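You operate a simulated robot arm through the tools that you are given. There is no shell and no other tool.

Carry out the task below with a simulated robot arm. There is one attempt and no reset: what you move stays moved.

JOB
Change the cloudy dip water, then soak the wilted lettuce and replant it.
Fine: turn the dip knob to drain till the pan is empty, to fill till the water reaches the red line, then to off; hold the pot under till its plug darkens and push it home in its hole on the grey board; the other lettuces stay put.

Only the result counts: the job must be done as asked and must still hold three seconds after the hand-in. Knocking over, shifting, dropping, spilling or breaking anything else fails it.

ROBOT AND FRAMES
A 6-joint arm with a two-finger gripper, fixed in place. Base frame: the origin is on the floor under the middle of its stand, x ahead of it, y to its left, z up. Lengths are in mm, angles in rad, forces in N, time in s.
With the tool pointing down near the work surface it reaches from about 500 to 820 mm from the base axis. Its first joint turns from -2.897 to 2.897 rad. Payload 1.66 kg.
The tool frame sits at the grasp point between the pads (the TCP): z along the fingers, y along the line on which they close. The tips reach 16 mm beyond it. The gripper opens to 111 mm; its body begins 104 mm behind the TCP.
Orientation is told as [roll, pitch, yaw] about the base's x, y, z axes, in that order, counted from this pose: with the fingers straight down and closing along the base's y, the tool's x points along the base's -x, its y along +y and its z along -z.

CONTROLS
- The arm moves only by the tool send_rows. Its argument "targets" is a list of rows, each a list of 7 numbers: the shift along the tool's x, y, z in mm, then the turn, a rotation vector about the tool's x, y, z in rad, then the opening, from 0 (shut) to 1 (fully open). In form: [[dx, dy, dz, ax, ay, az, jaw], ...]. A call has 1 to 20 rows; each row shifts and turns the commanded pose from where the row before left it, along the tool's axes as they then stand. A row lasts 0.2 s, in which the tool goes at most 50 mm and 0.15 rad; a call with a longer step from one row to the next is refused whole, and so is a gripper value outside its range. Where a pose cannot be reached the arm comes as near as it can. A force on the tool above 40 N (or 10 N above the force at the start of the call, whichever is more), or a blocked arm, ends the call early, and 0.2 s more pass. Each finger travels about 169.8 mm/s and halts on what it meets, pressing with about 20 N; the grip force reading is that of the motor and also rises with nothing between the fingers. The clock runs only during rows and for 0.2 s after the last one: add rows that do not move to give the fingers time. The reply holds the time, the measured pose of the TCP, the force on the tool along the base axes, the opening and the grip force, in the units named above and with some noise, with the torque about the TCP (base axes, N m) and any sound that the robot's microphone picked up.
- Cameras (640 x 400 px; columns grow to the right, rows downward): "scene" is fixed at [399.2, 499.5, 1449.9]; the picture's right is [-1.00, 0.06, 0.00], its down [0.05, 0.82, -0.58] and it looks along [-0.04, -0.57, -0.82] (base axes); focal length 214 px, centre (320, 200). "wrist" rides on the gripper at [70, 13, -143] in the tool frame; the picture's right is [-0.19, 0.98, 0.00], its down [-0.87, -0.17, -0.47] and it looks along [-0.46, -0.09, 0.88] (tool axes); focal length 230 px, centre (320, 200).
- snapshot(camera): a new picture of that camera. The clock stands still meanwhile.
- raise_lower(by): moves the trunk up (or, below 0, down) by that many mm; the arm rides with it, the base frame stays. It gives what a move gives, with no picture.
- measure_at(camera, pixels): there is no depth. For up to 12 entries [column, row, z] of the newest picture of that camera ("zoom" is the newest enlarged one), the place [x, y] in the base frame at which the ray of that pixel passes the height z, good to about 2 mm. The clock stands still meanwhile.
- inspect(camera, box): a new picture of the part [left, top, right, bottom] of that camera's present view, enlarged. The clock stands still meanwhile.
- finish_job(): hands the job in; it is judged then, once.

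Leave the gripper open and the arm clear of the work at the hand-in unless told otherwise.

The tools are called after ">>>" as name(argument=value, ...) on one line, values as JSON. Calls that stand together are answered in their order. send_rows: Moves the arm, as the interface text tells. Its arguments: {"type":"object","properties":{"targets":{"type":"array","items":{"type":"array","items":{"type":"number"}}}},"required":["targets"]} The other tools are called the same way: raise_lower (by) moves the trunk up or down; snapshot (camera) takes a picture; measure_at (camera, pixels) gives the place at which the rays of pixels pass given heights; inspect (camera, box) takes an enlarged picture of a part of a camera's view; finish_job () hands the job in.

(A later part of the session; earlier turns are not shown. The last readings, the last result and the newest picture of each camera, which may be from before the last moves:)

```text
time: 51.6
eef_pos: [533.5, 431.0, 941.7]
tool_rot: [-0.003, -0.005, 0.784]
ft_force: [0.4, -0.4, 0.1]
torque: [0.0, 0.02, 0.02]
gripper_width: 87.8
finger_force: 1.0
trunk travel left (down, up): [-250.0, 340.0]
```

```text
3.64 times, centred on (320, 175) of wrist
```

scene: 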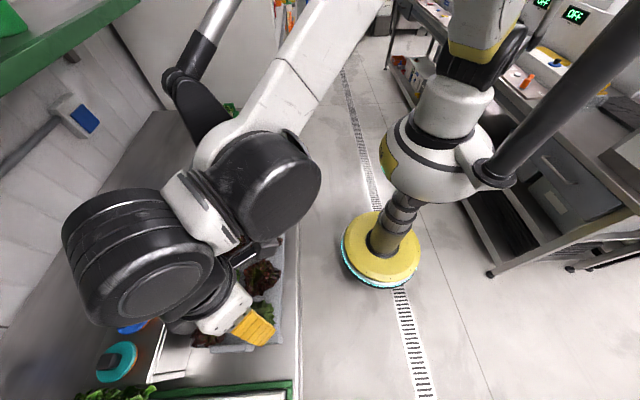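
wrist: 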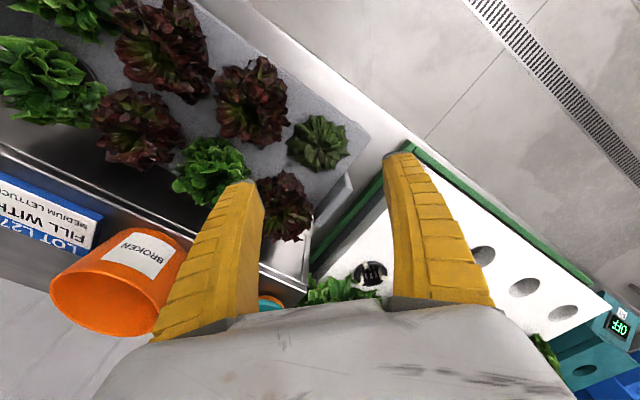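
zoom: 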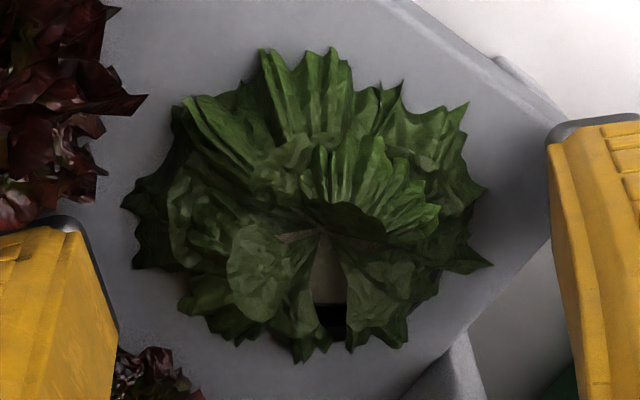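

>>> measure_at(camera="zoom", pixels=[[323, 230, 922], [323, 230, 925], [330, 300, 921], [335, 340, 921]])

```text
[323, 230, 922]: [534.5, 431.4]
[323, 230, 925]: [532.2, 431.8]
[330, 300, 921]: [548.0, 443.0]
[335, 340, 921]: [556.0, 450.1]
```

Centred: stem (533.5,431.6) vs TCP (533.5,431.0). I lower 4.5 mm (tips about 2 mm above the board) and close in small steps, watching the force.

>>> send_rows(targets=[[0, -0.5, 2.5, 0, 0, 0, 0.78], [0, 0, 2, 0, 0, 0, 0.75], [0, 0, 0, 0, 0, 0, 0.7], [0, 0, 0, 0, 0, 0, 0.66]])

>>> send_rows(targets=[[0, 0, 0, 0, 0, 0, 0.62], [0, 0, 0, 0, 0, 0, 0.58]])

>>> inspect(camera="wrist", box=[232, 120, 408, 230])

```text
time: 52.6
eef_pos: [533.3, 431.2, 937.9]
tool_rot: [-0.003, -0.005, 0.783]
ft_force: [-0.4, 0.5, -0.1]
torque: [0.0, -0.01, -0.02]
gripper_width: 74.6
finger_force: 1.1
trunk travel left (down, up): [-250.0, 340.0]
```

```text
time: 53.2
eef_pos: [534.4, 431.1, 937.1]
tool_rot: [-0.004, -0.004, 0.784]
ft_force: [0.1, -0.3, 0.0]
torque: [0.02, 0.03, -0.02]
gripper_width: 66.3
finger_force: 1.2
trunk travel left (down, up): [-250.0, 340.0]
```

```text
3.64 times, centred on (320, 175) of wrist
```

zoom: 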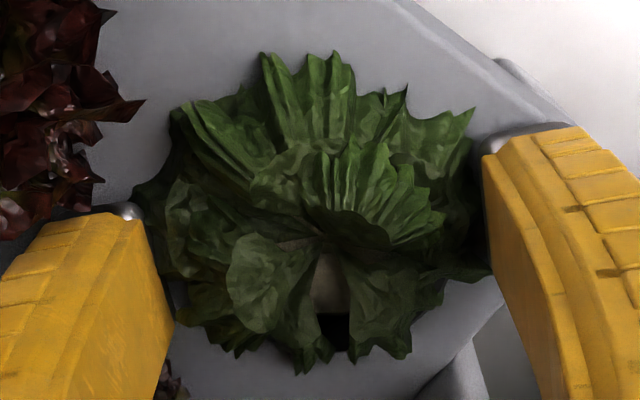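

No drag this time. I continue to close toward the rim (expected about 55 mm).

>>> send_rows(targets=[[0, 0, 0, 0, 0, 0, 0.54], [0, 0, 0, 0, 0, 0, 0.51]])

>>> send_rows(targets=[[0, 0, 0, 0, 0, 0, 0.48], [0, 0, 0, 0, 0, 0, 0.46], [0, 0, 0, 0, 0, 0, 0.46]])

>>> inspect(camera="wrist", box=[232, 120, 408, 230])

```text
time: 53.8
eef_pos: [534.8, 431.0, 938.2]
tool_rot: [-0.004, -0.006, 0.783]
ft_force: [0.3, 0.2, -0.2]
torque: [0.02, 0.0, -0.03]
gripper_width: 58.8
finger_force: 1.5
trunk travel left (down, up): [-250.0, 340.0]
```

```text
time: 54.6
eef_pos: [533.8, 431.7, 937.8]
tool_rot: [-0.002, -0.005, 0.782]
ft_force: [0.6, -0.6, -0.9]
torque: [0.01, 0.02, 0.02]
gripper_width: 53.4
finger_force: 1.3
trunk travel left (down, up): [-250.0, 340.0]
```

```text
3.64 times, centred on (320, 175) of wrist
```

zoom: 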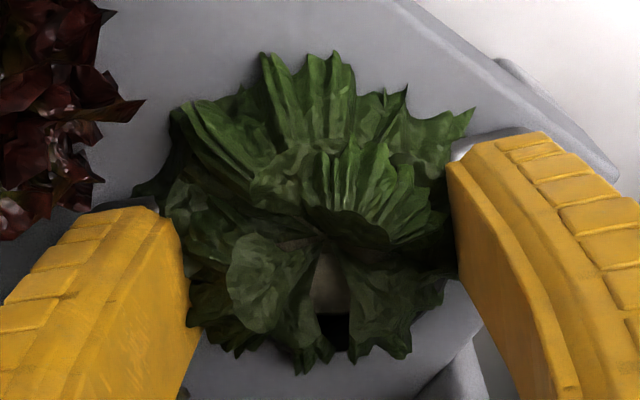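

>>> send_rows(targets=[[0, 0, 0, 0, 0, 0, 0.44], [0, 0, 0, 0, 0, 0, 0.42], [0, 0, 0, 0, 0, 0, 0.42]])

>>> inspect(camera="wrist", box=[232, 120, 408, 230])

```text
time: 55.4
eef_pos: [535.4, 431.6, 937.6]
tool_rot: [-0.003, -0.005, 0.784]
ft_force: [-2.7, -1.0, 7.6]
torque: [0.11, -0.07, 0.04]
gripper_width: 48.4
finger_force: 11.4
trunk travel left (down, up): [-250.0, 340.0]
```

```text
3.64 times, centred on (320, 175) of wrist
```

zoom: 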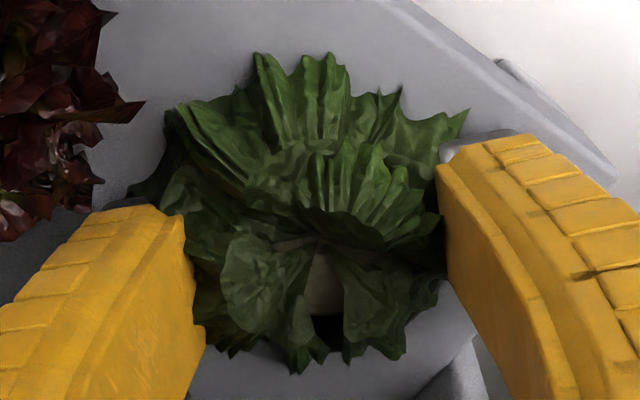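

The grip force rises at 48 mm: the fingers have met the rim. I firm up the grip.

>>> send_rows(targets=[[0, 0, 0, 0, 0, 0, 0.38], [0, 0, 0, 0, 0, 0, 0.34], [0, 0, 0, 0, 0, 0, 0.3], [0, 0, 0, 0, 0, 0, 0.3]])

>>> inspect(camera="wrist", box=[232, 120, 408, 230])

```text
time: 56.4
eef_pos: [532.8, 431.3, 938.5]
tool_rot: [-0.005, -0.008, 0.785]
ft_force: [3.3, 4.8, 24.4]
torque: [0.15, -0.21, -0.01]
gripper_width: 41.4
finger_force: 19.7
trunk travel left (down, up): [-250.0, 340.0]
```

```text
3.64 times, centred on (320, 175) of wrist
```

zoom: 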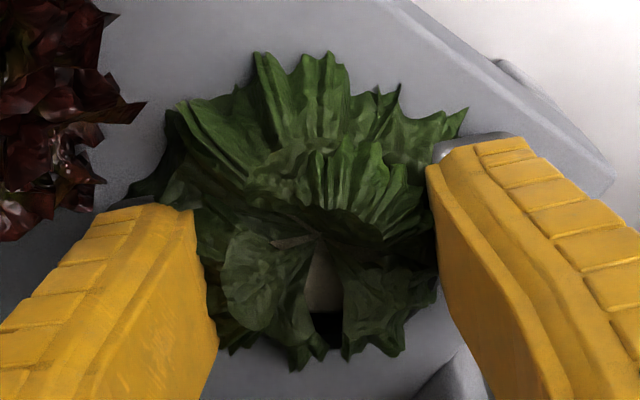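

The width still shrinks slowly while the up-force grows to 24 N, so the flexing tips also press downward. I lift 2 mm to relieve this and see whether the grip holds the rim.

>>> send_rows(targets=[[0, 0, -1, 0, 0, 0, 0.3], [0, 0, -1, 0, 0, 0, 0.3], [0, 0, 0, 0, 0, 0, 0.3]])

>>> inspect(camera="wrist", box=[232, 120, 408, 230])

```text
time: 57.2
eef_pos: [533.0, 428.4, 940.1]
tool_rot: [-0.003, -0.006, 0.783]
ft_force: [0.5, 1.6, 21.1]
torque: [0.16, 0.06, -0.03]
gripper_width: 37.1
finger_force: 19.8
trunk travel left (down, up): [-250.0, 340.0]
```

```text
3.64 times, centred on (320, 175) of wrist
```

zoom: 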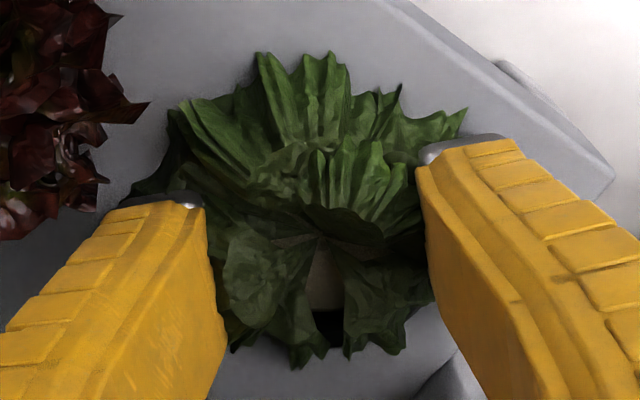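

The tips slipped over the rounded rim edge (width now 37, about the plug's diameter). I raise a little more to see whether they now hold the plug's collar or slide free.

>>> send_rows(targets=[[0, 0, -1, 0, 0, 0, 0.3], [0, 0, -1, 0, 0, 0, 0.3], [0, 0, 0, 0, 0, 0, 0.3]])

>>> inspect(camera="wrist", box=[232, 120, 408, 230])

>>> inspect(camera="scene", box=[190, 260, 310, 360])

```text
time: 58.0
eef_pos: [535.9, 430.5, 941.1]
tool_rot: [-0.004, -0.005, 0.783]
ft_force: [-0.9, -0.1, -1.0]
torque: [0.04, 0.06, 0.02]
gripper_width: 36.8
finger_force: 20.2
trunk travel left (down, up): [-250.0, 340.0]
```

```text
3.64 times, centred on (320, 175) of wrist
```

zoom: 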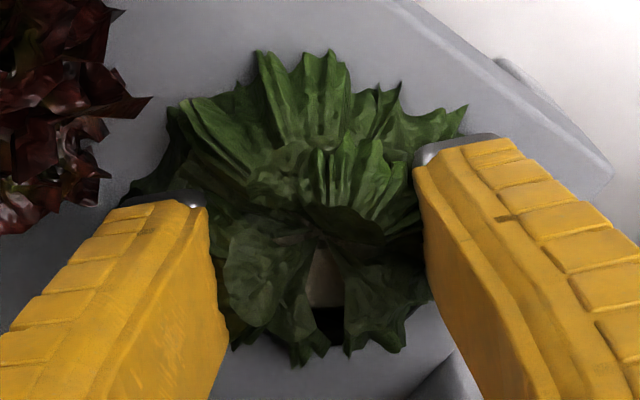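

```text
4.00 times, centred on (250, 310) of scene
```

zoom: 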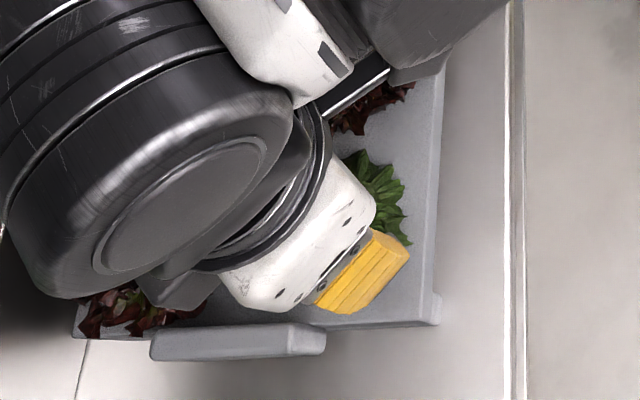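

Now the up-force is gone and the fingers hold something at 36.8 mm with 20 N – the plug's diameter. I lift slowly 6 mm and check whether the pot follows.

>>> send_rows(targets=[[0, 0, -2, 0, 0, 0, 0.28], [0, 0, -2, 0, 0, 0, 0.28], [0, 0, -2, 0, 0, 0, 0.28], [0, 0, 0, 0, 0, 0, 0.28]])

>>> inspect(camera="wrist", box=[232, 120, 408, 230])

```text
time: 59.0
eef_pos: [534.6, 430.8, 947.5]
tool_rot: [-0.003, -0.007, 0.784]
ft_force: [0.5, -1.1, -0.4]
torque: [0.02, -0.02, 0.02]
gripper_width: 37.3
finger_force: 20.4
trunk travel left (down, up): [-250.0, 340.0]
```

```text
3.64 times, centred on (320, 175) of wrist
```

zoom: 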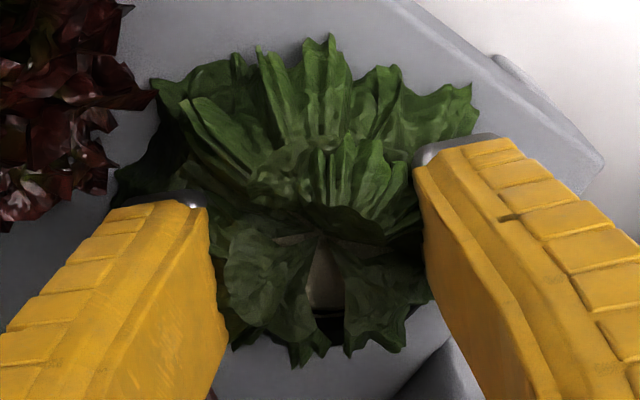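

The stem stays fixed between the fingers while the board recedes – the pot seems to follow. I lift 15 mm more and look again.

>>> send_rows(targets=[[0, 0, -4, 0, 0, 0, 0.28], [0, 0, -4, 0, 0, 0, 0.28], [0, 0, -4, 0, 0, 0, 0.28], [0, 0, -4, 0, 0, 0, 0.28], [0, 0, 0, 0, 0, 0, 0.28]])

>>> inspect(camera="wrist", box=[232, 110, 408, 230])

>>> inspect(camera="scene", box=[190, 260, 310, 360])

```text
time: 60.2
eef_pos: [534.5, 429.2, 962.9]
tool_rot: [-0.004, -0.004, 0.783]
ft_force: [0.2, 0.4, -0.2]
torque: [-0.01, -0.01, -0.01]
gripper_width: 37.4
finger_force: 20.2
trunk travel left (down, up): [-250.0, 340.0]
```

```text
3.33 times, centred on (320, 170) of wrist
```

zoom: 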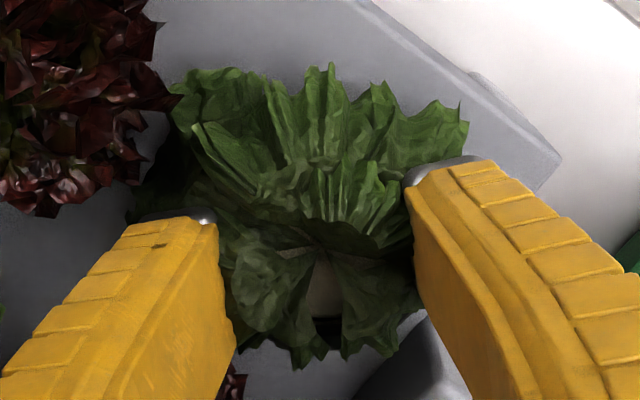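

```text
4.00 times, centred on (250, 310) of scene
```

zoom: 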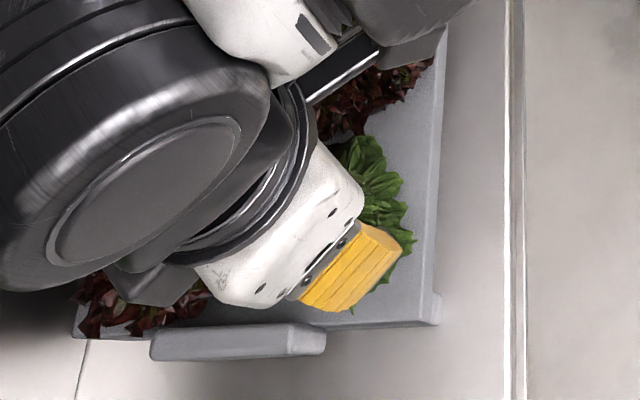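

The plant rises with the hand. I continue lifting straight up to about z=1050.

>>> send_rows(targets=[[0, 0, -8, 0, 0, 0, 0.28], [0, 0, -8, 0, 0, 0, 0.28], [0, 0, -8, 0, 0, 0, 0.28], [0, 0, -8, 0, 0, 0, 0.28], [0, 0, -8, 0, 0, 0, 0.28], [0, 0, -10, 0, 0, 0, 0.28], [0, 0, -10, 0, 0, 0, 0.28], [0, 0, -10, 0, 0, 0, 0.28], [0, 0, -10, 0, 0, 0, 0.28], [0, 0, -10, 0, 0, 0, 0.28], [0, 0, 0, 0, 0, 0, 0.28]])

>>> snapshot(camera="wrist")

>>> inspect(camera="scene", box=[170, 230, 330, 360])

```text
time: 62.6
eef_pos: [531.9, 428.9, 1053.7]
tool_rot: [-0.003, -0.005, 0.783]
ft_force: [0.9, 0.3, -0.7]
torque: [0.0, 0.01, 0.01]
gripper_width: 38.1
finger_force: 20.0
trunk travel left (down, up): [-250.0, 340.0]
```

```text
taken
```

wrist: 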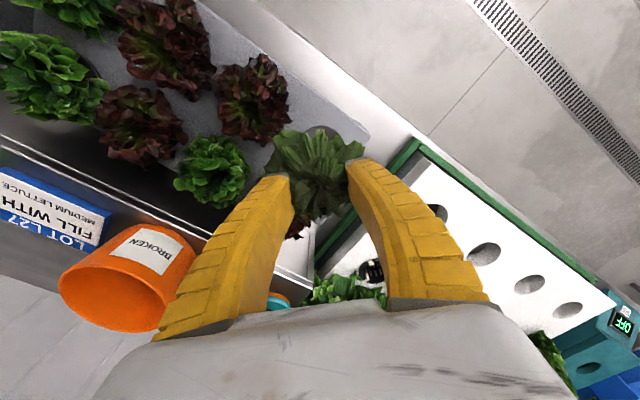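

```text
3.08 times, centred on (250, 295) of scene
```

zoom: 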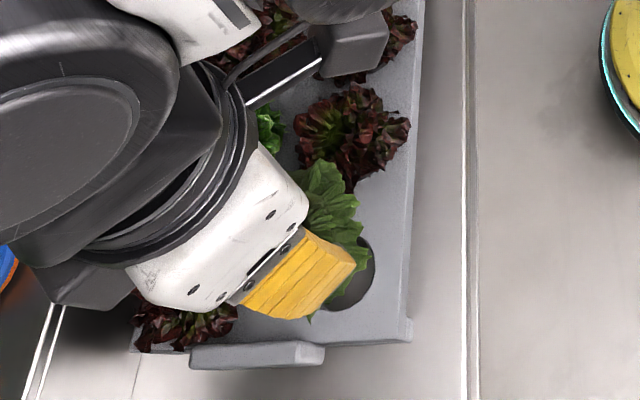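

The pot is out; the empty hole shows at scene zoom (350,275). I raise to z≈1130 and carry it smoothly over to the pan (target about (587,-35)).

>>> send_rows(targets=[[0, 0, -20, 0, 0, 0, 0.28], [0, 0, -28, 0, 0, 0, 0.28], [0, 0, -28, 0, 0, 0, 0.28], [0, 0, 0, 0, 0, 0, 0.28]])

>>> inspect(camera="scene", box=[190, 260, 310, 360])

>>> snapshot(camera="wrist")

```text
time: 63.6
eef_pos: [531.5, 429.0, 1129.4]
tool_rot: [-0.003, -0.005, 0.783]
ft_force: [-0.2, -0.4, -0.1]
torque: [0.0, 0.01, -0.02]
gripper_width: 38.1
finger_force: 20.1
trunk travel left (down, up): [-250.0, 340.0]
```

```text
4.00 times, centred on (250, 310) of scene
```

zoom: 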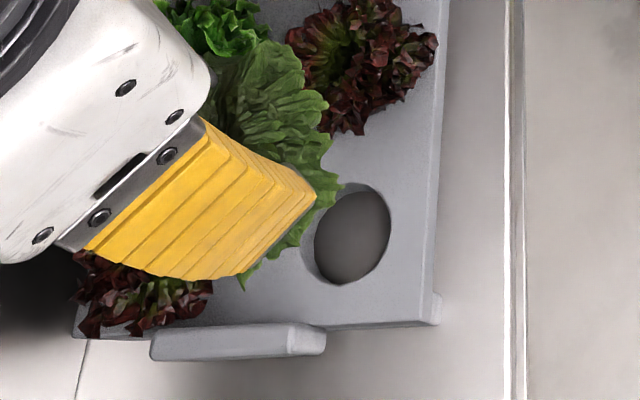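

```text
taken
```

wrist: 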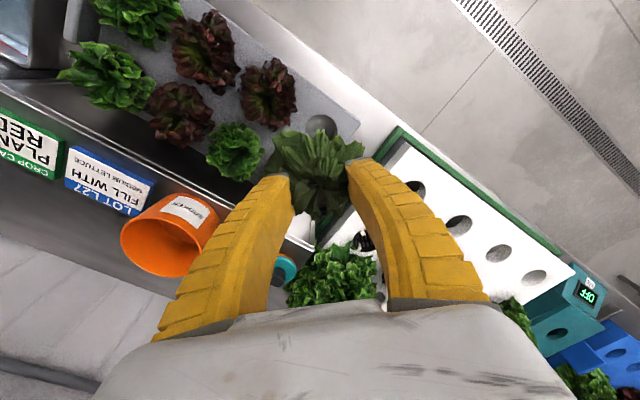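

I measure the hole centre on the board top from the scene (about (258.0,318.6)).

>>> measure_at(camera="scene", pixels=[[258, 318.6, 918], [245.8, 318.6, 918], [267.9, 318.6, 918], [258, 305.7, 918], [258, 331.5, 918], [279.5, 341.3, 918]])

>>> inspect(camera="scene", box=[234, 300, 282, 345])

```text
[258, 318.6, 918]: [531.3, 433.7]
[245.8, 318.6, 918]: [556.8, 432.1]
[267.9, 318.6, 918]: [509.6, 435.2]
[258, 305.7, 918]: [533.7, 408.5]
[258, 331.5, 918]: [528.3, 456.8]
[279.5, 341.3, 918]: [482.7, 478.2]
```

```text
8.89 times, centred on (258, 322) of scene
```

zoom: 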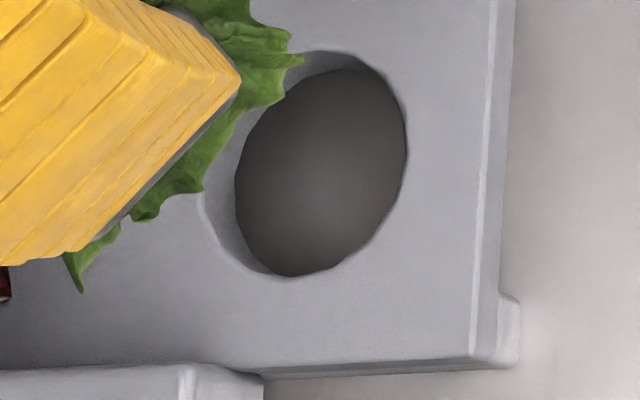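

>>> measure_at(camera="zoom", pixels=[[306, 164, 918], [205, 195, 918], [407, 150, 918], [322, 50, 918], [292, 278, 918], [497, 362, 918]])

```text
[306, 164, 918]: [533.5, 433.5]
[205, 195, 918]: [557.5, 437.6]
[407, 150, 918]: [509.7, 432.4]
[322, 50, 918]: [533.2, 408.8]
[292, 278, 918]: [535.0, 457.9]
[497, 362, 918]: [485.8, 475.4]
```

Hole centre is about (533.6,433.4), diameter ≈48 mm, matching where the pot was gripped. I'll return to exactly this commanded pose later. Now I carry the pot over to the pan.

>>> send_rows(targets=[[8, -10, 0, 0, 0, 0, 0.28], [15, -19, 0, 0, 0, 0, 0.28], [15, -19, 0, 0, 0, 0, 0.28], [15, -19, 0, 0, 0, 0, 0.28], [15, -19, 0, 0, 0, 0, 0.28], [15, -19, 0, 0, 0, 0, 0.28], [15, -19, 0, 0, 0, 0, 0.28], [15, -19, 0, 0, 0, 0, 0.28], [15, -19, 0, 0, 0, 0, 0.28], [15, -19, 0, 0, 0, 0, 0.28], [15, -19, 0, 0, 0, 0, 0.28], [15, -19, 0, 0, 0, 0, 0.28], [15, -19, 0, 0, 0, 0, 0.28], [15, -19, 0, 0, 0, 0, 0.28], [15, -19, 0, 0, 0, 0, 0.28], [15, -19, 0, 0, 0, 0, 0.28], [15, -19, 0, 0, 0, 0, 0.28], [15, -19, 0, 0, 0, 0, 0.28], [15, -19, 0, 0, 0, 0, 0.28], [8, -12, 0, 0, 0, 0, 0.28]])

>>> snapshot(camera="wrist")

>>> snapshot(camera="scene")

```text
time: 67.8
eef_pos: [587.6, -29.7, 1128.5]
tool_rot: [-0.003, -0.004, 0.785]
ft_force: [-0.2, 0.8, -0.4]
torque: [0.04, -0.01, -0.03]
gripper_width: 38.6
finger_force: 20.9
trunk travel left (down, up): [-250.0, 340.0]
```

```text
taken
```

wrist: 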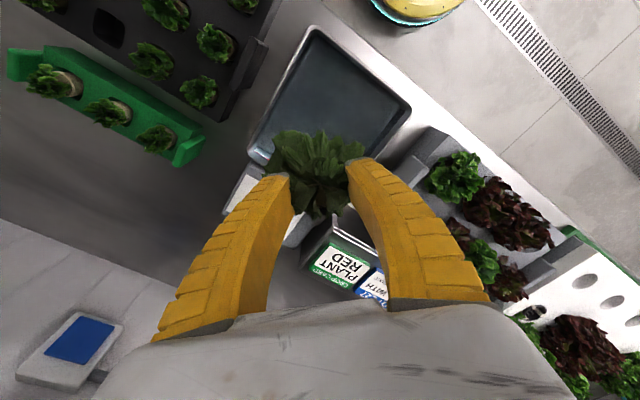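

```text
taken
```

scene: 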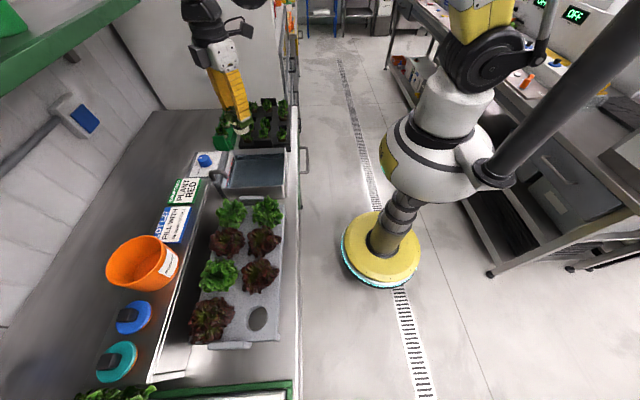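

The plant is over the pan. I look at the held pot, the pan and the board.

>>> inspect(camera="scene", box=[190, 60, 310, 200])

>>> inspect(camera="scene", box=[140, 180, 320, 360])

>>> inspect(camera="scene", box=[215, 95, 263, 130])

>>> inspect(camera="wrist", box=[240, 20, 420, 230])

```text
2.86 times, centred on (250, 130) of scene
```

zoom: 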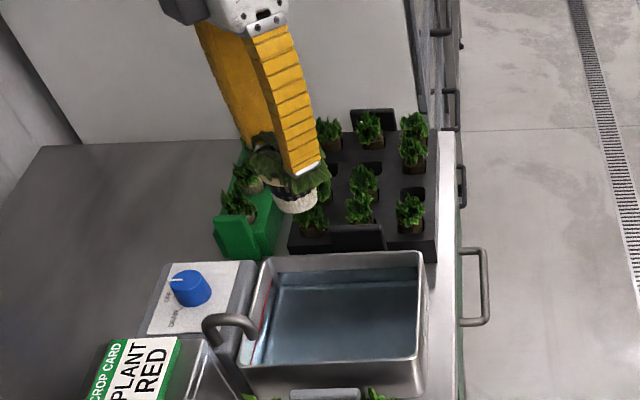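

```text
2.22 times, centred on (230, 270) of scene
```

zoom: 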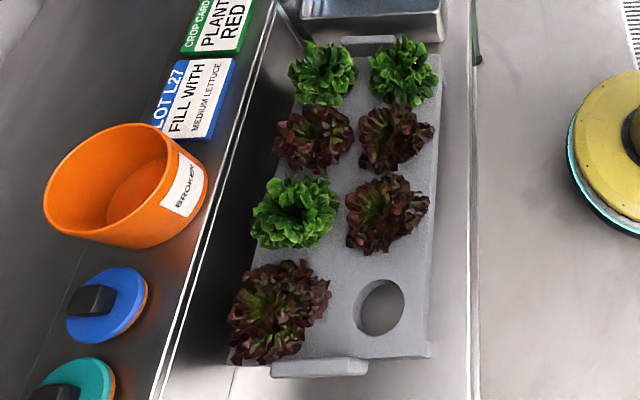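

```text
11.43 times, centred on (239, 112) of scene
```

zoom: 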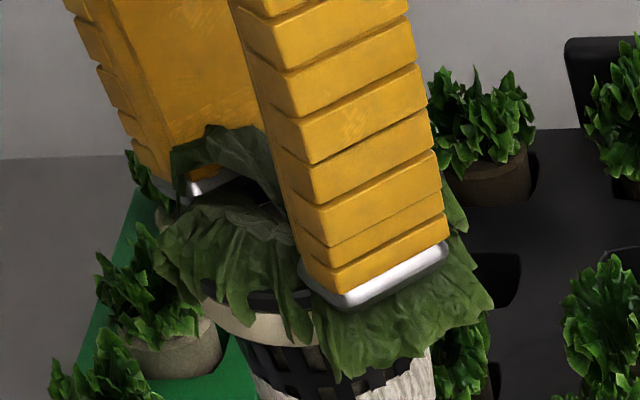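

```text
1.90 times, centred on (330, 125) of wrist
```

zoom: 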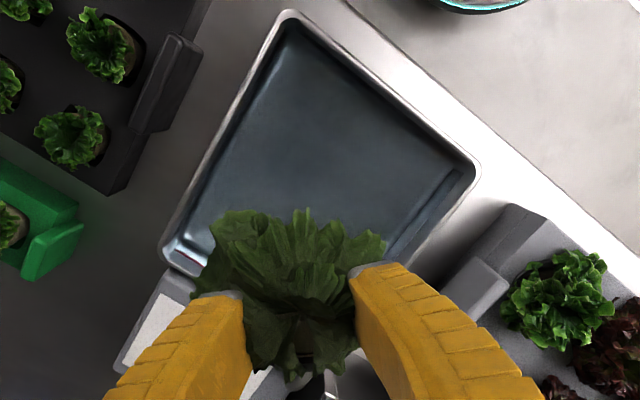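

I look closer at the pot below the fingers to see how deep it is.

>>> inspect(camera="scene", box=[227, 110, 267, 140])

>>> inspect(camera="scene", box=[210, 140, 306, 200])

```text
13.33 times, centred on (247, 125) of scene
```

zoom: 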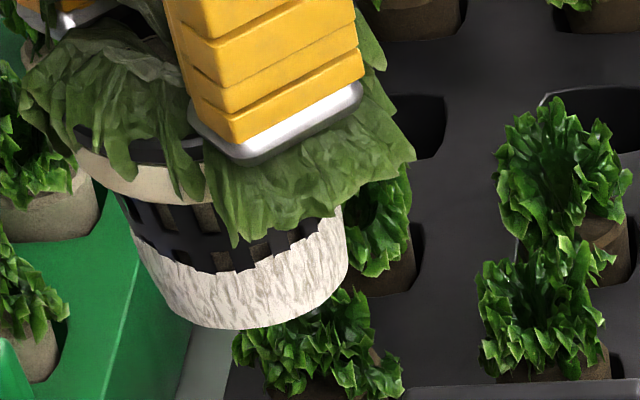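

```text
6.67 times, centred on (258, 170) of scene
```

zoom: 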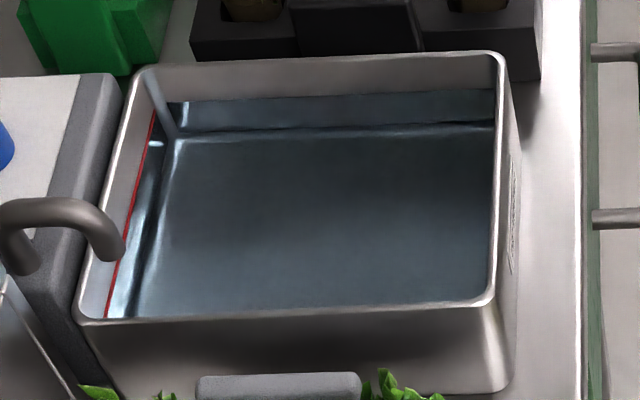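

>>> measure_at(camera="scene", pixels=[[241.8, 134.4, 1020], [241.8, 134.4, 1040], [241.8, 134.4, 1060], [241.8, 134.4, 1080], [236, 122.5, 1080], [236, 122.5, 1100], [236, 122.5, 1120]])

>>> measure_at(camera="zoom", pixels=[[125, 95, 918], [178, 135, 880], [178, 135, 860], [492, 120, 880], [492, 120, 860], [500, 60, 930], [145, 70, 930], [85, 322, 930], [488, 303, 930], [155, 112, 915], [107, 315, 915]])

```text
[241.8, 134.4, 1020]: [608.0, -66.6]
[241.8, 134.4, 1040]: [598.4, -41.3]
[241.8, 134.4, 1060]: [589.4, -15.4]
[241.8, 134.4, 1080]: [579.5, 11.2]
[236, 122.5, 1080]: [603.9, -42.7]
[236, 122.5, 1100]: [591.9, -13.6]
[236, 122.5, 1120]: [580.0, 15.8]
```

```text
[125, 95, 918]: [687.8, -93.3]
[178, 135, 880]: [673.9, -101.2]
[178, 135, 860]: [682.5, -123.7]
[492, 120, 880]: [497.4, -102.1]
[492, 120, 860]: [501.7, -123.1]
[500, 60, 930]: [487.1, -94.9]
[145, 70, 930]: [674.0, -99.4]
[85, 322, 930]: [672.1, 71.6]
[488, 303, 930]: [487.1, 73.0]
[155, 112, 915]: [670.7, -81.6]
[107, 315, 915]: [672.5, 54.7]
```

>>> measure_at(camera="wrist", pixels=[[314.2, 26.3, 910], [314.2, 26.3, 930], [314.2, 26.3, 950], [412.9, 106.6, 910], [412.9, 106.6, 930], [412.9, 106.6, 950], [246, 153.9, 910], [246, 153.9, 930], [246, 153.9, 950]])

>>> measure_at(camera="zoom", pixels=[[500, 57, 910], [500, 57, 930], [500, 57, 950], [492, 303, 910], [492, 303, 930], [492, 303, 950], [142, 68, 910], [142, 68, 930], [142, 68, 950]])

```text
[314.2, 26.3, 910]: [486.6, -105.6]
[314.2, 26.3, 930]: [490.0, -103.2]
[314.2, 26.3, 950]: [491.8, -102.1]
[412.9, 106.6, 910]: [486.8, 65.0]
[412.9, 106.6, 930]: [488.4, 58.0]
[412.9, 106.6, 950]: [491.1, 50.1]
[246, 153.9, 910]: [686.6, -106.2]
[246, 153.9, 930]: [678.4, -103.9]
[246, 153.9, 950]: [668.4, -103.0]
```

```text
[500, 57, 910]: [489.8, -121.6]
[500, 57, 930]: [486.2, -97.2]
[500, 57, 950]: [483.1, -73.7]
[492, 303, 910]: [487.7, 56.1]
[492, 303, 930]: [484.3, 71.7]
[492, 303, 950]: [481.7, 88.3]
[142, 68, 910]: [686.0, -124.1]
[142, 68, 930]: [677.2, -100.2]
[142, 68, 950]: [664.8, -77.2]
```

>>> measure_at(camera="zoom", pixels=[[187, 158, 860], [187, 158, 870], [187, 158, 850], [187, 158, 840], [493, 147, 860], [493, 147, 850], [493, 147, 840], [187, 103, 900], [187, 103, 910], [155, 112, 905], [490, 92, 900], [490, 92, 910]])

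```text
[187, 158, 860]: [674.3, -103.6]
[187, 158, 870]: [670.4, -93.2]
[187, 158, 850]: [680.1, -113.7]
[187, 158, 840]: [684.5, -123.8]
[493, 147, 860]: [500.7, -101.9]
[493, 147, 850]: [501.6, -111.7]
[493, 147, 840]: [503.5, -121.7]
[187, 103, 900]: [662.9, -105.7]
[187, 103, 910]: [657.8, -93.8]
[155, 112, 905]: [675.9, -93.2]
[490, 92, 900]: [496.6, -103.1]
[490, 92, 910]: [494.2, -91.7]
```

Rim of pan ≈924, water ≈906, pan floor ≈868; the pot's bottom hangs about 65 mm below the TCP. I lower first to z≈985 (pot bottom above the water), then look.

>>> send_rows(targets=[[0, 0, 12, 0, 0, 0, 0.28], [0, 0, 20, 0, 0, 0, 0.28], [0, 0, 20, 0, 0, 0, 0.28], [0, 0, 20, 0, 0, 0, 0.28], [0, 0, 20, 0, 0, 0, 0.28], [0, 0, 20, 0, 0, 0, 0.28], [0, 0, 18, 0, 0, 0, 0.28], [0, 0, 10, 0, 0, 0, 0.28], [0, 0, 0, 0, 0, 0, 0.28]])

>>> inspect(camera="scene", box=[202, 130, 314, 200])

>>> snapshot(camera="wrist")

```text
time: 69.8
eef_pos: [590.0, -30.3, 987.7]
tool_rot: [-0.005, -0.006, 0.784]
ft_force: [-0.3, -0.6, 0.2]
torque: [-0.01, -0.01, -0.01]
gripper_width: 38.4
finger_force: 19.9
trunk travel left (down, up): [-250.0, 340.0]
```

```text
5.71 times, centred on (258, 165) of scene
```

zoom: 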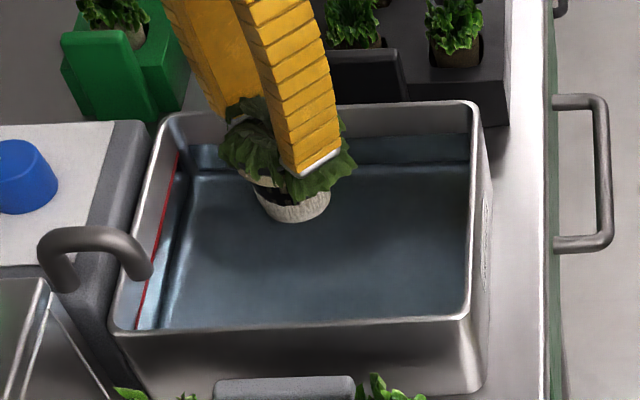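

```text
taken
```

wrist: 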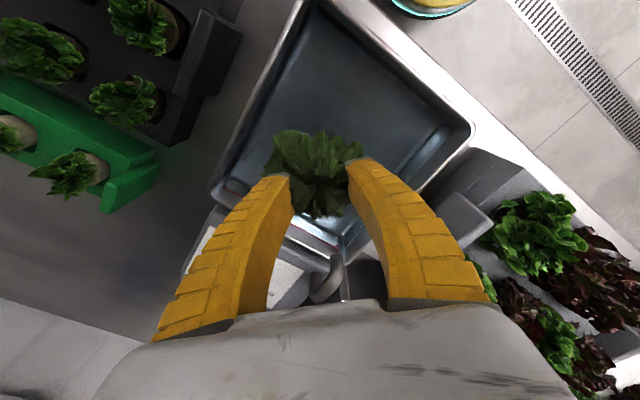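

The pot hangs just above the water, mid-pan. I lower slowly (4.5 mm per row) to z≈943, then look.

>>> send_rows(targets=[[0, 0, 4.5, 0, 0, 0, 0.28], [0, 0, 4.5, 0, 0, 0, 0.28], [0, 0, 4.5, 0, 0, 0, 0.28], [0, 0, 4.5, 0, 0, 0, 0.28], [0, 0, 4.5, 0, 0, 0, 0.28], [0, 0, 4.5, 0, 0, 0, 0.28], [0, 0, 4.5, 0, 0, 0, 0.28], [0, 0, 4.5, 0, 0, 0, 0.28], [0, 0, 4.5, 0, 0, 0, 0.28], [0, 0, 4.5, 0, 0, 0, 0.28], [0, 0, 0, 0, 0, 0, 0.28]])

>>> inspect(camera="scene", box=[202, 130, 314, 200])

>>> inspect(camera="wrist", box=[250, 110, 390, 230])

```text
time: 72.2
eef_pos: [588.6, -30.2, 941.9]
tool_rot: [-0.003, -0.004, 0.782]
ft_force: [-0.2, -0.3, -0.5]
torque: [0.05, 0.0, -0.02]
gripper_width: 38.7
finger_force: 19.9
trunk travel left (down, up): [-250.0, 340.0]
```

```text
5.71 times, centred on (258, 165) of scene
```

zoom: 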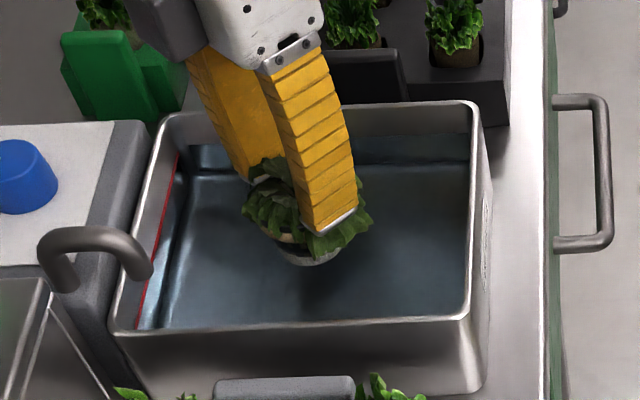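

```text
3.33 times, centred on (320, 170) of wrist
```

zoom: 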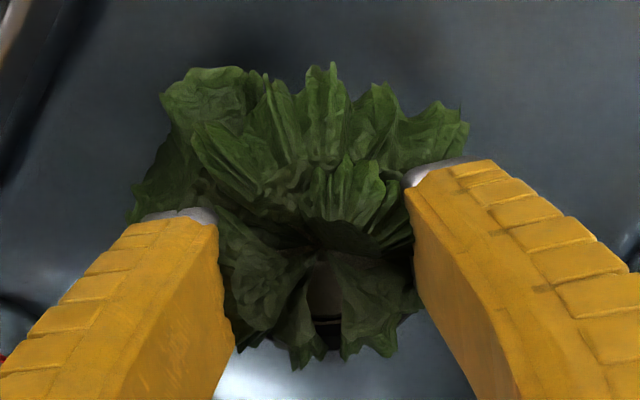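

>>> inspect(camera="scene", box=[234, 155, 274, 180])

```text
16.00 times, centred on (254, 168) of scene
```

zoom: 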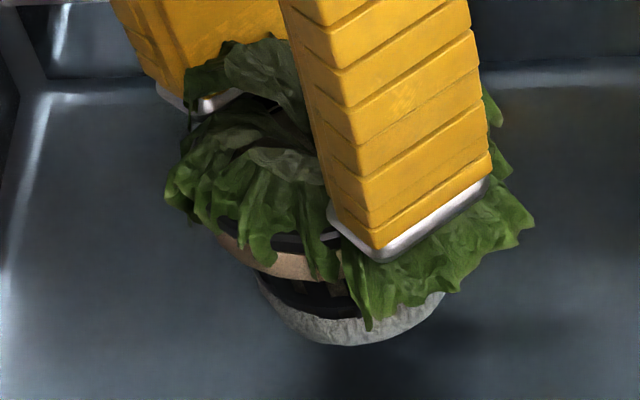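

The pot is partly under; the band under the rim may still be at the waterline. I lower 4 mm more, watching the force, and wait a little.

>>> send_rows(targets=[[0, 0, 2, 0, 0, 0, 0.28], [0, 0, 2, 0, 0, 0, 0.28], [0, 0, 0, 0, 0, 0, 0.28], [0, 0, 0, 0, 0, 0, 0.28], [0, 0, 0, 0, 0, 0, 0.28]])

>>> inspect(camera="scene", box=[234, 155, 274, 180])

>>> inspect(camera="wrist", box=[280, 160, 360, 220])

```text
time: 73.4
eef_pos: [589.7, -28.8, 939.2]
tool_rot: [-0.002, -0.005, 0.784]
ft_force: [-0.3, -0.1, -1.0]
torque: [0.01, 0.01, -0.01]
gripper_width: 38.6
finger_force: 20.4
trunk travel left (down, up): [-250.0, 340.0]
```

```text
16.00 times, centred on (254, 168) of scene
```

zoom: 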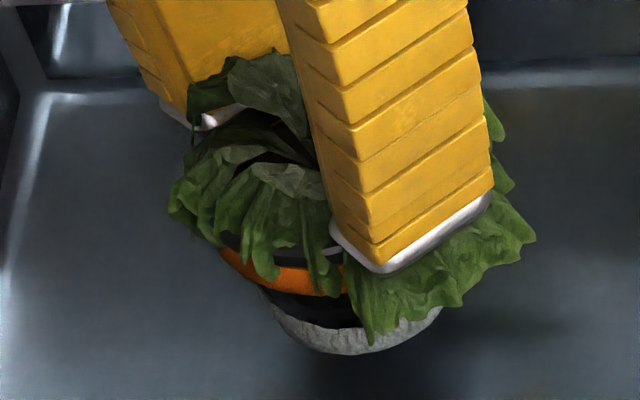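

```text
6.67 times, centred on (320, 190) of wrist
```

zoom: 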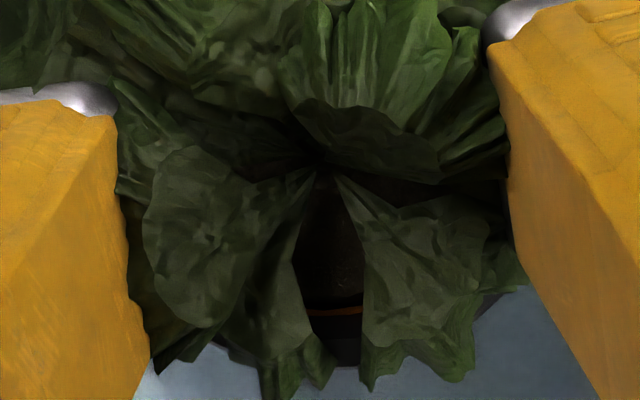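

The plug has turned dark (wrist zoom (330,250)) and the band under the rim went orange. I hold one more second to be sure.

>>> send_rows(targets=[[0, 0, 0, 0, 0, 0, 0.28], [0, 0, 0, 0, 0, 0, 0.28], [0, 0, 0, 0, 0, 0, 0.28], [0, 0, 0, 0, 0, 0, 0.28], [0, 0, 0, 0, 0, 0, 0.28], [0, 0, 0, 0, 0, 0, 0.28]])

>>> inspect(camera="scene", box=[234, 155, 274, 180])

>>> inspect(camera="wrist", box=[280, 160, 360, 220])

```text
time: 74.8
eef_pos: [589.3, -29.3, 939.9]
tool_rot: [-0.004, -0.005, 0.784]
ft_force: [1.1, -0.3, 0.5]
torque: [0.03, 0.02, 0.02]
gripper_width: 38.7
finger_force: 20.1
trunk travel left (down, up): [-250.0, 340.0]
```

```text
16.00 times, centred on (254, 168) of scene
```

zoom: 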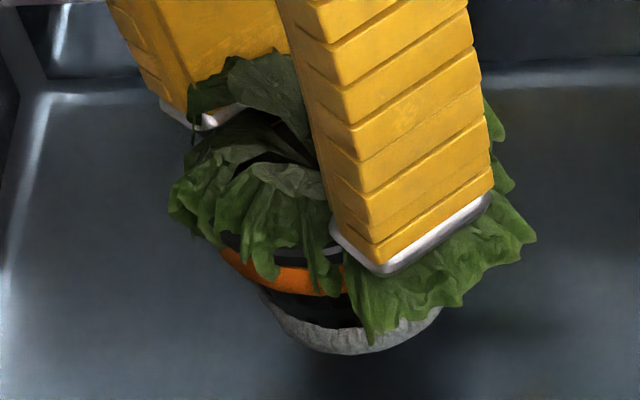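

```text
6.67 times, centred on (320, 190) of wrist
```

zoom: 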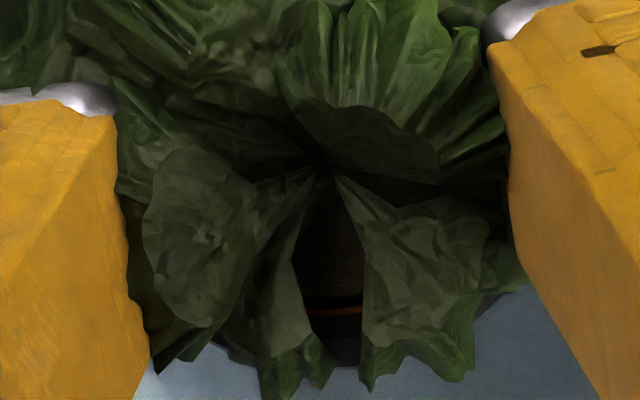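

The plug is dark and steady. I lift slowly out of the water and let it drip above the pan.

>>> send_rows(targets=[[0, 0, -5, 0, 0, 0, 0.28], [0, 0, -6, 0, 0, 0, 0.28], [0, 0, -7, 0, 0, 0, 0.28], [0, 0, -7, 0, 0, 0, 0.28], [0, 0, -8, 0, 0, 0, 0.28], [0, 0, -8, 0, 0, 0, 0.28], [0, 0, -8, 0, 0, 0, 0.28], [0, 0, 0, 0, 0, 0, 0.28], [0, 0, 0, 0, 0, 0, 0.28], [0, 0, 0, 0, 0, 0, 0.28], [0, 0, 0, 0, 0, 0, 0.28], [0, 0, 0, 0, 0, 0, 0.28], [0, 0, 0, 0, 0, 0, 0.28]])

>>> inspect(camera="scene", box=[226, 145, 274, 175])

>>> inspect(camera="scene", box=[220, 150, 252, 170])

```text
time: 77.6
eef_pos: [587.7, -29.1, 988.2]
tool_rot: [-0.005, -0.004, 0.783]
ft_force: [0.3, 0.5, 0.0]
torque: [0.01, -0.02, -0.01]
gripper_width: 38.7
finger_force: 20.4
trunk travel left (down, up): [-250.0, 340.0]
```

```text
13.33 times, centred on (250, 160) of scene
```

zoom: 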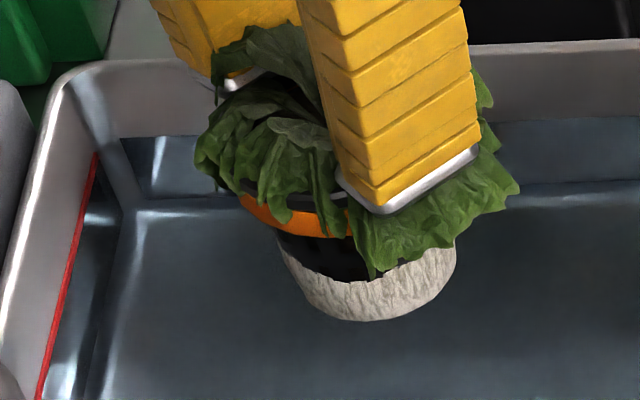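

```text
16.00 times, centred on (236, 160) of scene
```

zoom: 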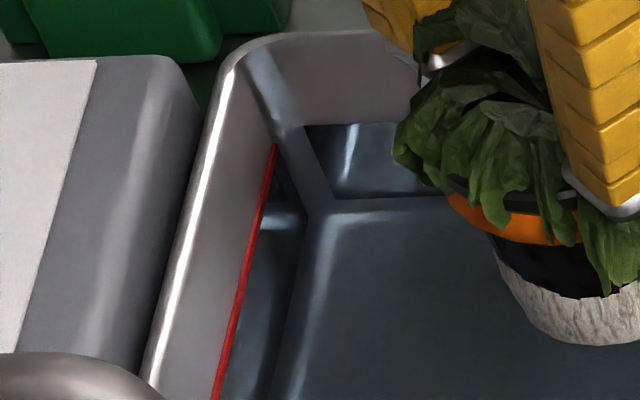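

The water level is unchanged on the line, the pot is soaked. I rise to carrying height and carry it back along the same path.

>>> send_rows(targets=[[0, 0, -12, 0, 0, 0, 0.28], [0, 0, -20, 0, 0, 0, 0.28], [0, 0, -20, 0, 0, 0, 0.28], [0, 0, -20, 0, 0, 0, 0.28], [0, 0, -20, 0, 0, 0, 0.28], [0, 0, -20, 0, 0, 0, 0.28], [0, 0, -18, 0, 0, 0, 0.28], [0, 0, -10, 0, 0, 0, 0.28], [0, 0, 0, 0, 0, 0, 0.28], [0, 0, 0, 0, 0, 0, 0.28]])

>>> send_rows(targets=[[-8, 12, 0, 0, 0, 0, 0.28], [-15, 19, 0, 0, 0, 0, 0.28], [-15, 19, 0, 0, 0, 0, 0.28], [-15, 19, 0, 0, 0, 0, 0.28], [-15, 19, 0, 0, 0, 0, 0.28], [-15, 19, 0, 0, 0, 0, 0.28], [-15, 19, 0, 0, 0, 0, 0.28], [-15, 19, 0, 0, 0, 0, 0.28], [-15, 19, 0, 0, 0, 0, 0.28], [-15, 19, 0, 0, 0, 0, 0.28], [-15, 19, 0, 0, 0, 0, 0.28], [-15, 19, 0, 0, 0, 0, 0.28], [-15, 19, 0, 0, 0, 0, 0.28], [-15, 19, 0, 0, 0, 0, 0.28], [-15, 19, 0, 0, 0, 0, 0.28], [-15, 19, 0, 0, 0, 0, 0.28], [-15, 19, 0, 0, 0, 0, 0.28], [-15, 19, 0, 0, 0, 0, 0.28], [-15, 19, 0, 0, 0, 0, 0.28], [-8, 10, 0, 0, 0, 0, 0.28]])

>>> snapshot(camera="wrist")

>>> inspect(camera="scene", box=[190, 260, 310, 360])

```text
time: 79.8
eef_pos: [588.3, -29.4, 1128.1]
tool_rot: [-0.003, -0.006, 0.785]
ft_force: [0.3, -0.4, -0.7]
torque: [0.0, 0.01, -0.01]
gripper_width: 38.7
finger_force: 20.1
trunk travel left (down, up): [-250.0, 340.0]
```

```text
time: 84.0
eef_pos: [531.7, 430.2, 1130.0]
tool_rot: [-0.005, -0.005, 0.783]
ft_force: [-0.7, -0.2, 0.5]
torque: [-0.03, 0.0, 0.01]
gripper_width: 38.6
finger_force: 20.1
trunk travel left (down, up): [-250.0, 340.0]
```

```text
taken
```

wrist: 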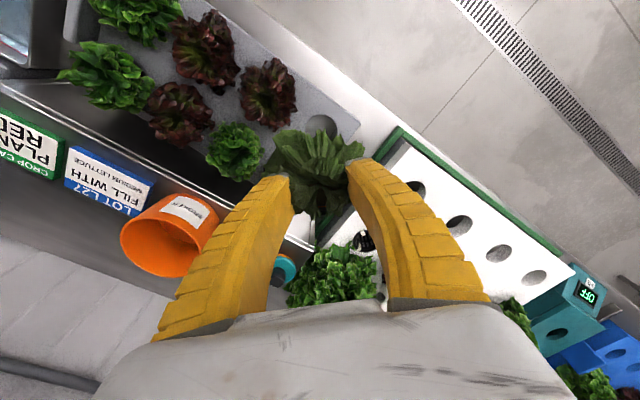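

```text
4.00 times, centred on (250, 310) of scene
```

zoom: 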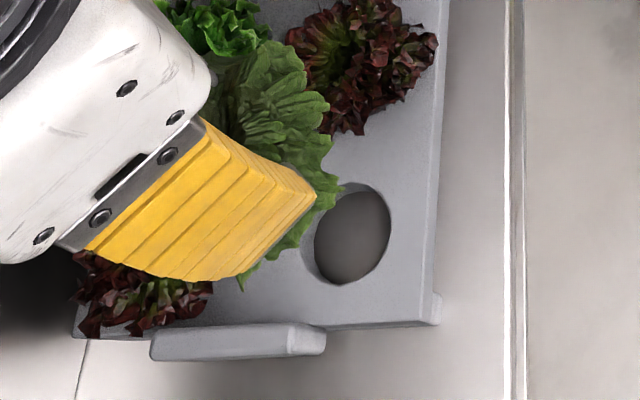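

I'm back at the exact pickup pose above the hole. I lower to z≈996, just before the pot bottom enters the hole, and check alignment.

>>> send_rows(targets=[[0, 0, 12, 0, 0, 0, 0.28], [0, 0, 20, 0, 0, 0, 0.28], [0, 0, 20, 0, 0, 0, 0.28], [0, 0, 20, 0, 0, 0, 0.28], [0, 0, 20, 0, 0, 0, 0.28], [0, 0, 20, 0, 0, 0, 0.28], [0, 0, 12, 0, 0, 0, 0.28], [0, 0, 8, 0, 0, 0, 0.28], [0, 0, 0, 0, 0, 0, 0.28], [0, 0, 0, 0, 0, 0, 0.28]])

>>> inspect(camera="scene", box=[220, 280, 300, 350])

>>> inspect(camera="wrist", box=[232, 90, 408, 230])

```text
time: 86.2
eef_pos: [533.9, 431.2, 996.2]
tool_rot: [-0.005, -0.006, 0.784]
ft_force: [0.8, -0.5, -0.5]
torque: [0.01, -0.01, 0.02]
gripper_width: 38.6
finger_force: 20.3
trunk travel left (down, up): [-250.0, 340.0]
```

```text
5.71 times, centred on (260, 315) of scene
```

zoom: 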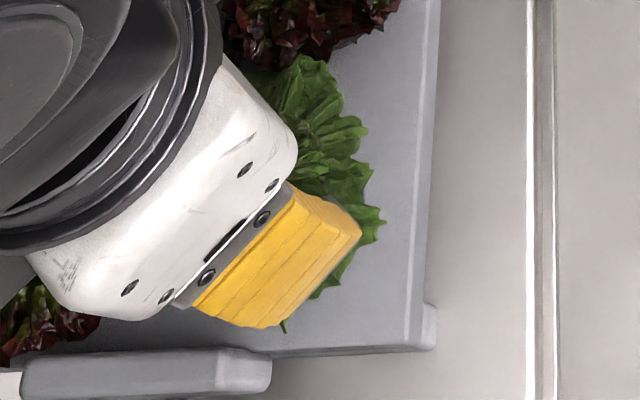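

```text
2.86 times, centred on (320, 160) of wrist
```

zoom: 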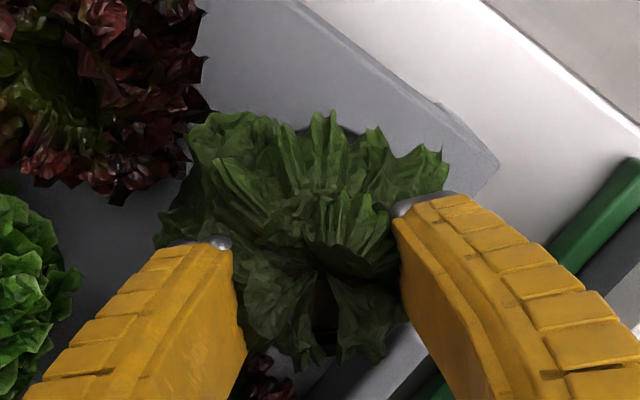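

Aligned as before (533.9,431.2). I descend gently in small calls and watch the force as the pot enters the hole.

>>> send_rows(targets=[[0, 0, 3, 0, 0, 0, 0.28], [0, 0, 3, 0, 0, 0, 0.28], [0, 0, 3, 0, 0, 0, 0.28], [0, 0, 3, 0, 0, 0, 0.28], [0, 0, 3, 0, 0, 0, 0.28], [0, 0, 3, 0, 0, 0, 0.28]])

>>> inspect(camera="wrist", box=[232, 90, 408, 230])

```text
time: 87.6
eef_pos: [535.2, 430.9, 979.0]
tool_rot: [-0.003, -0.005, 0.784]
ft_force: [-1.8, -0.2, 0.0]
torque: [0.02, 0.0, 0.01]
gripper_width: 38.4
finger_force: 20.3
trunk travel left (down, up): [-250.0, 340.0]
```

```text
2.86 times, centred on (320, 160) of wrist
```

zoom: 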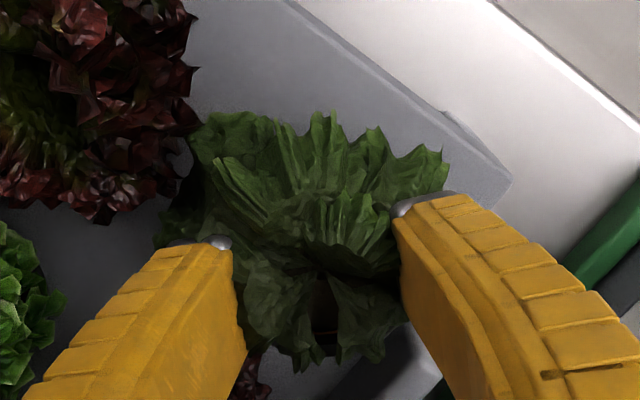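

>>> send_rows(targets=[[0, 0, 3, 0, 0, 0, 0.28], [0, 0, 3, 0, 0, 0, 0.28], [0, 0, 3, 0, 0, 0, 0.28], [0, 0, 0, 0, 0, 0, 0.28]])

>>> send_rows(targets=[[0, 0, 3, 0, 0, 0, 0.28], [0, 0, 3, 0, 0, 0, 0.28], [0, 0, 3, 0, 0, 0, 0.28], [0, 0, 0, 0, 0, 0, 0.28]])

>>> inspect(camera="wrist", box=[232, 90, 408, 230])

```text
time: 88.6
eef_pos: [534.5, 429.3, 969.9]
tool_rot: [-0.003, -0.005, 0.784]
ft_force: [0.4, 0.2, -0.7]
torque: [-0.03, -0.01, 0.01]
gripper_width: 38.3
finger_force: 20.3
trunk travel left (down, up): [-250.0, 340.0]
```

```text
time: 89.6
eef_pos: [534.2, 430.4, 960.6]
tool_rot: [-0.003, -0.006, 0.782]
ft_force: [0.0, 0.1, 0.0]
torque: [-0.01, -0.01, -0.01]
gripper_width: 38.4
finger_force: 19.8
trunk travel left (down, up): [-250.0, 340.0]
```

```text
2.86 times, centred on (320, 160) of wrist
```

zoom: 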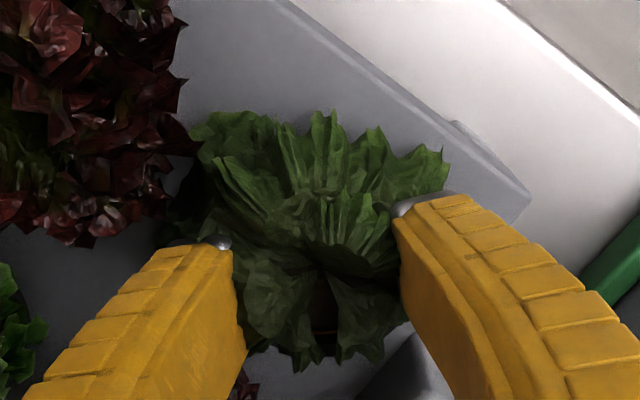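

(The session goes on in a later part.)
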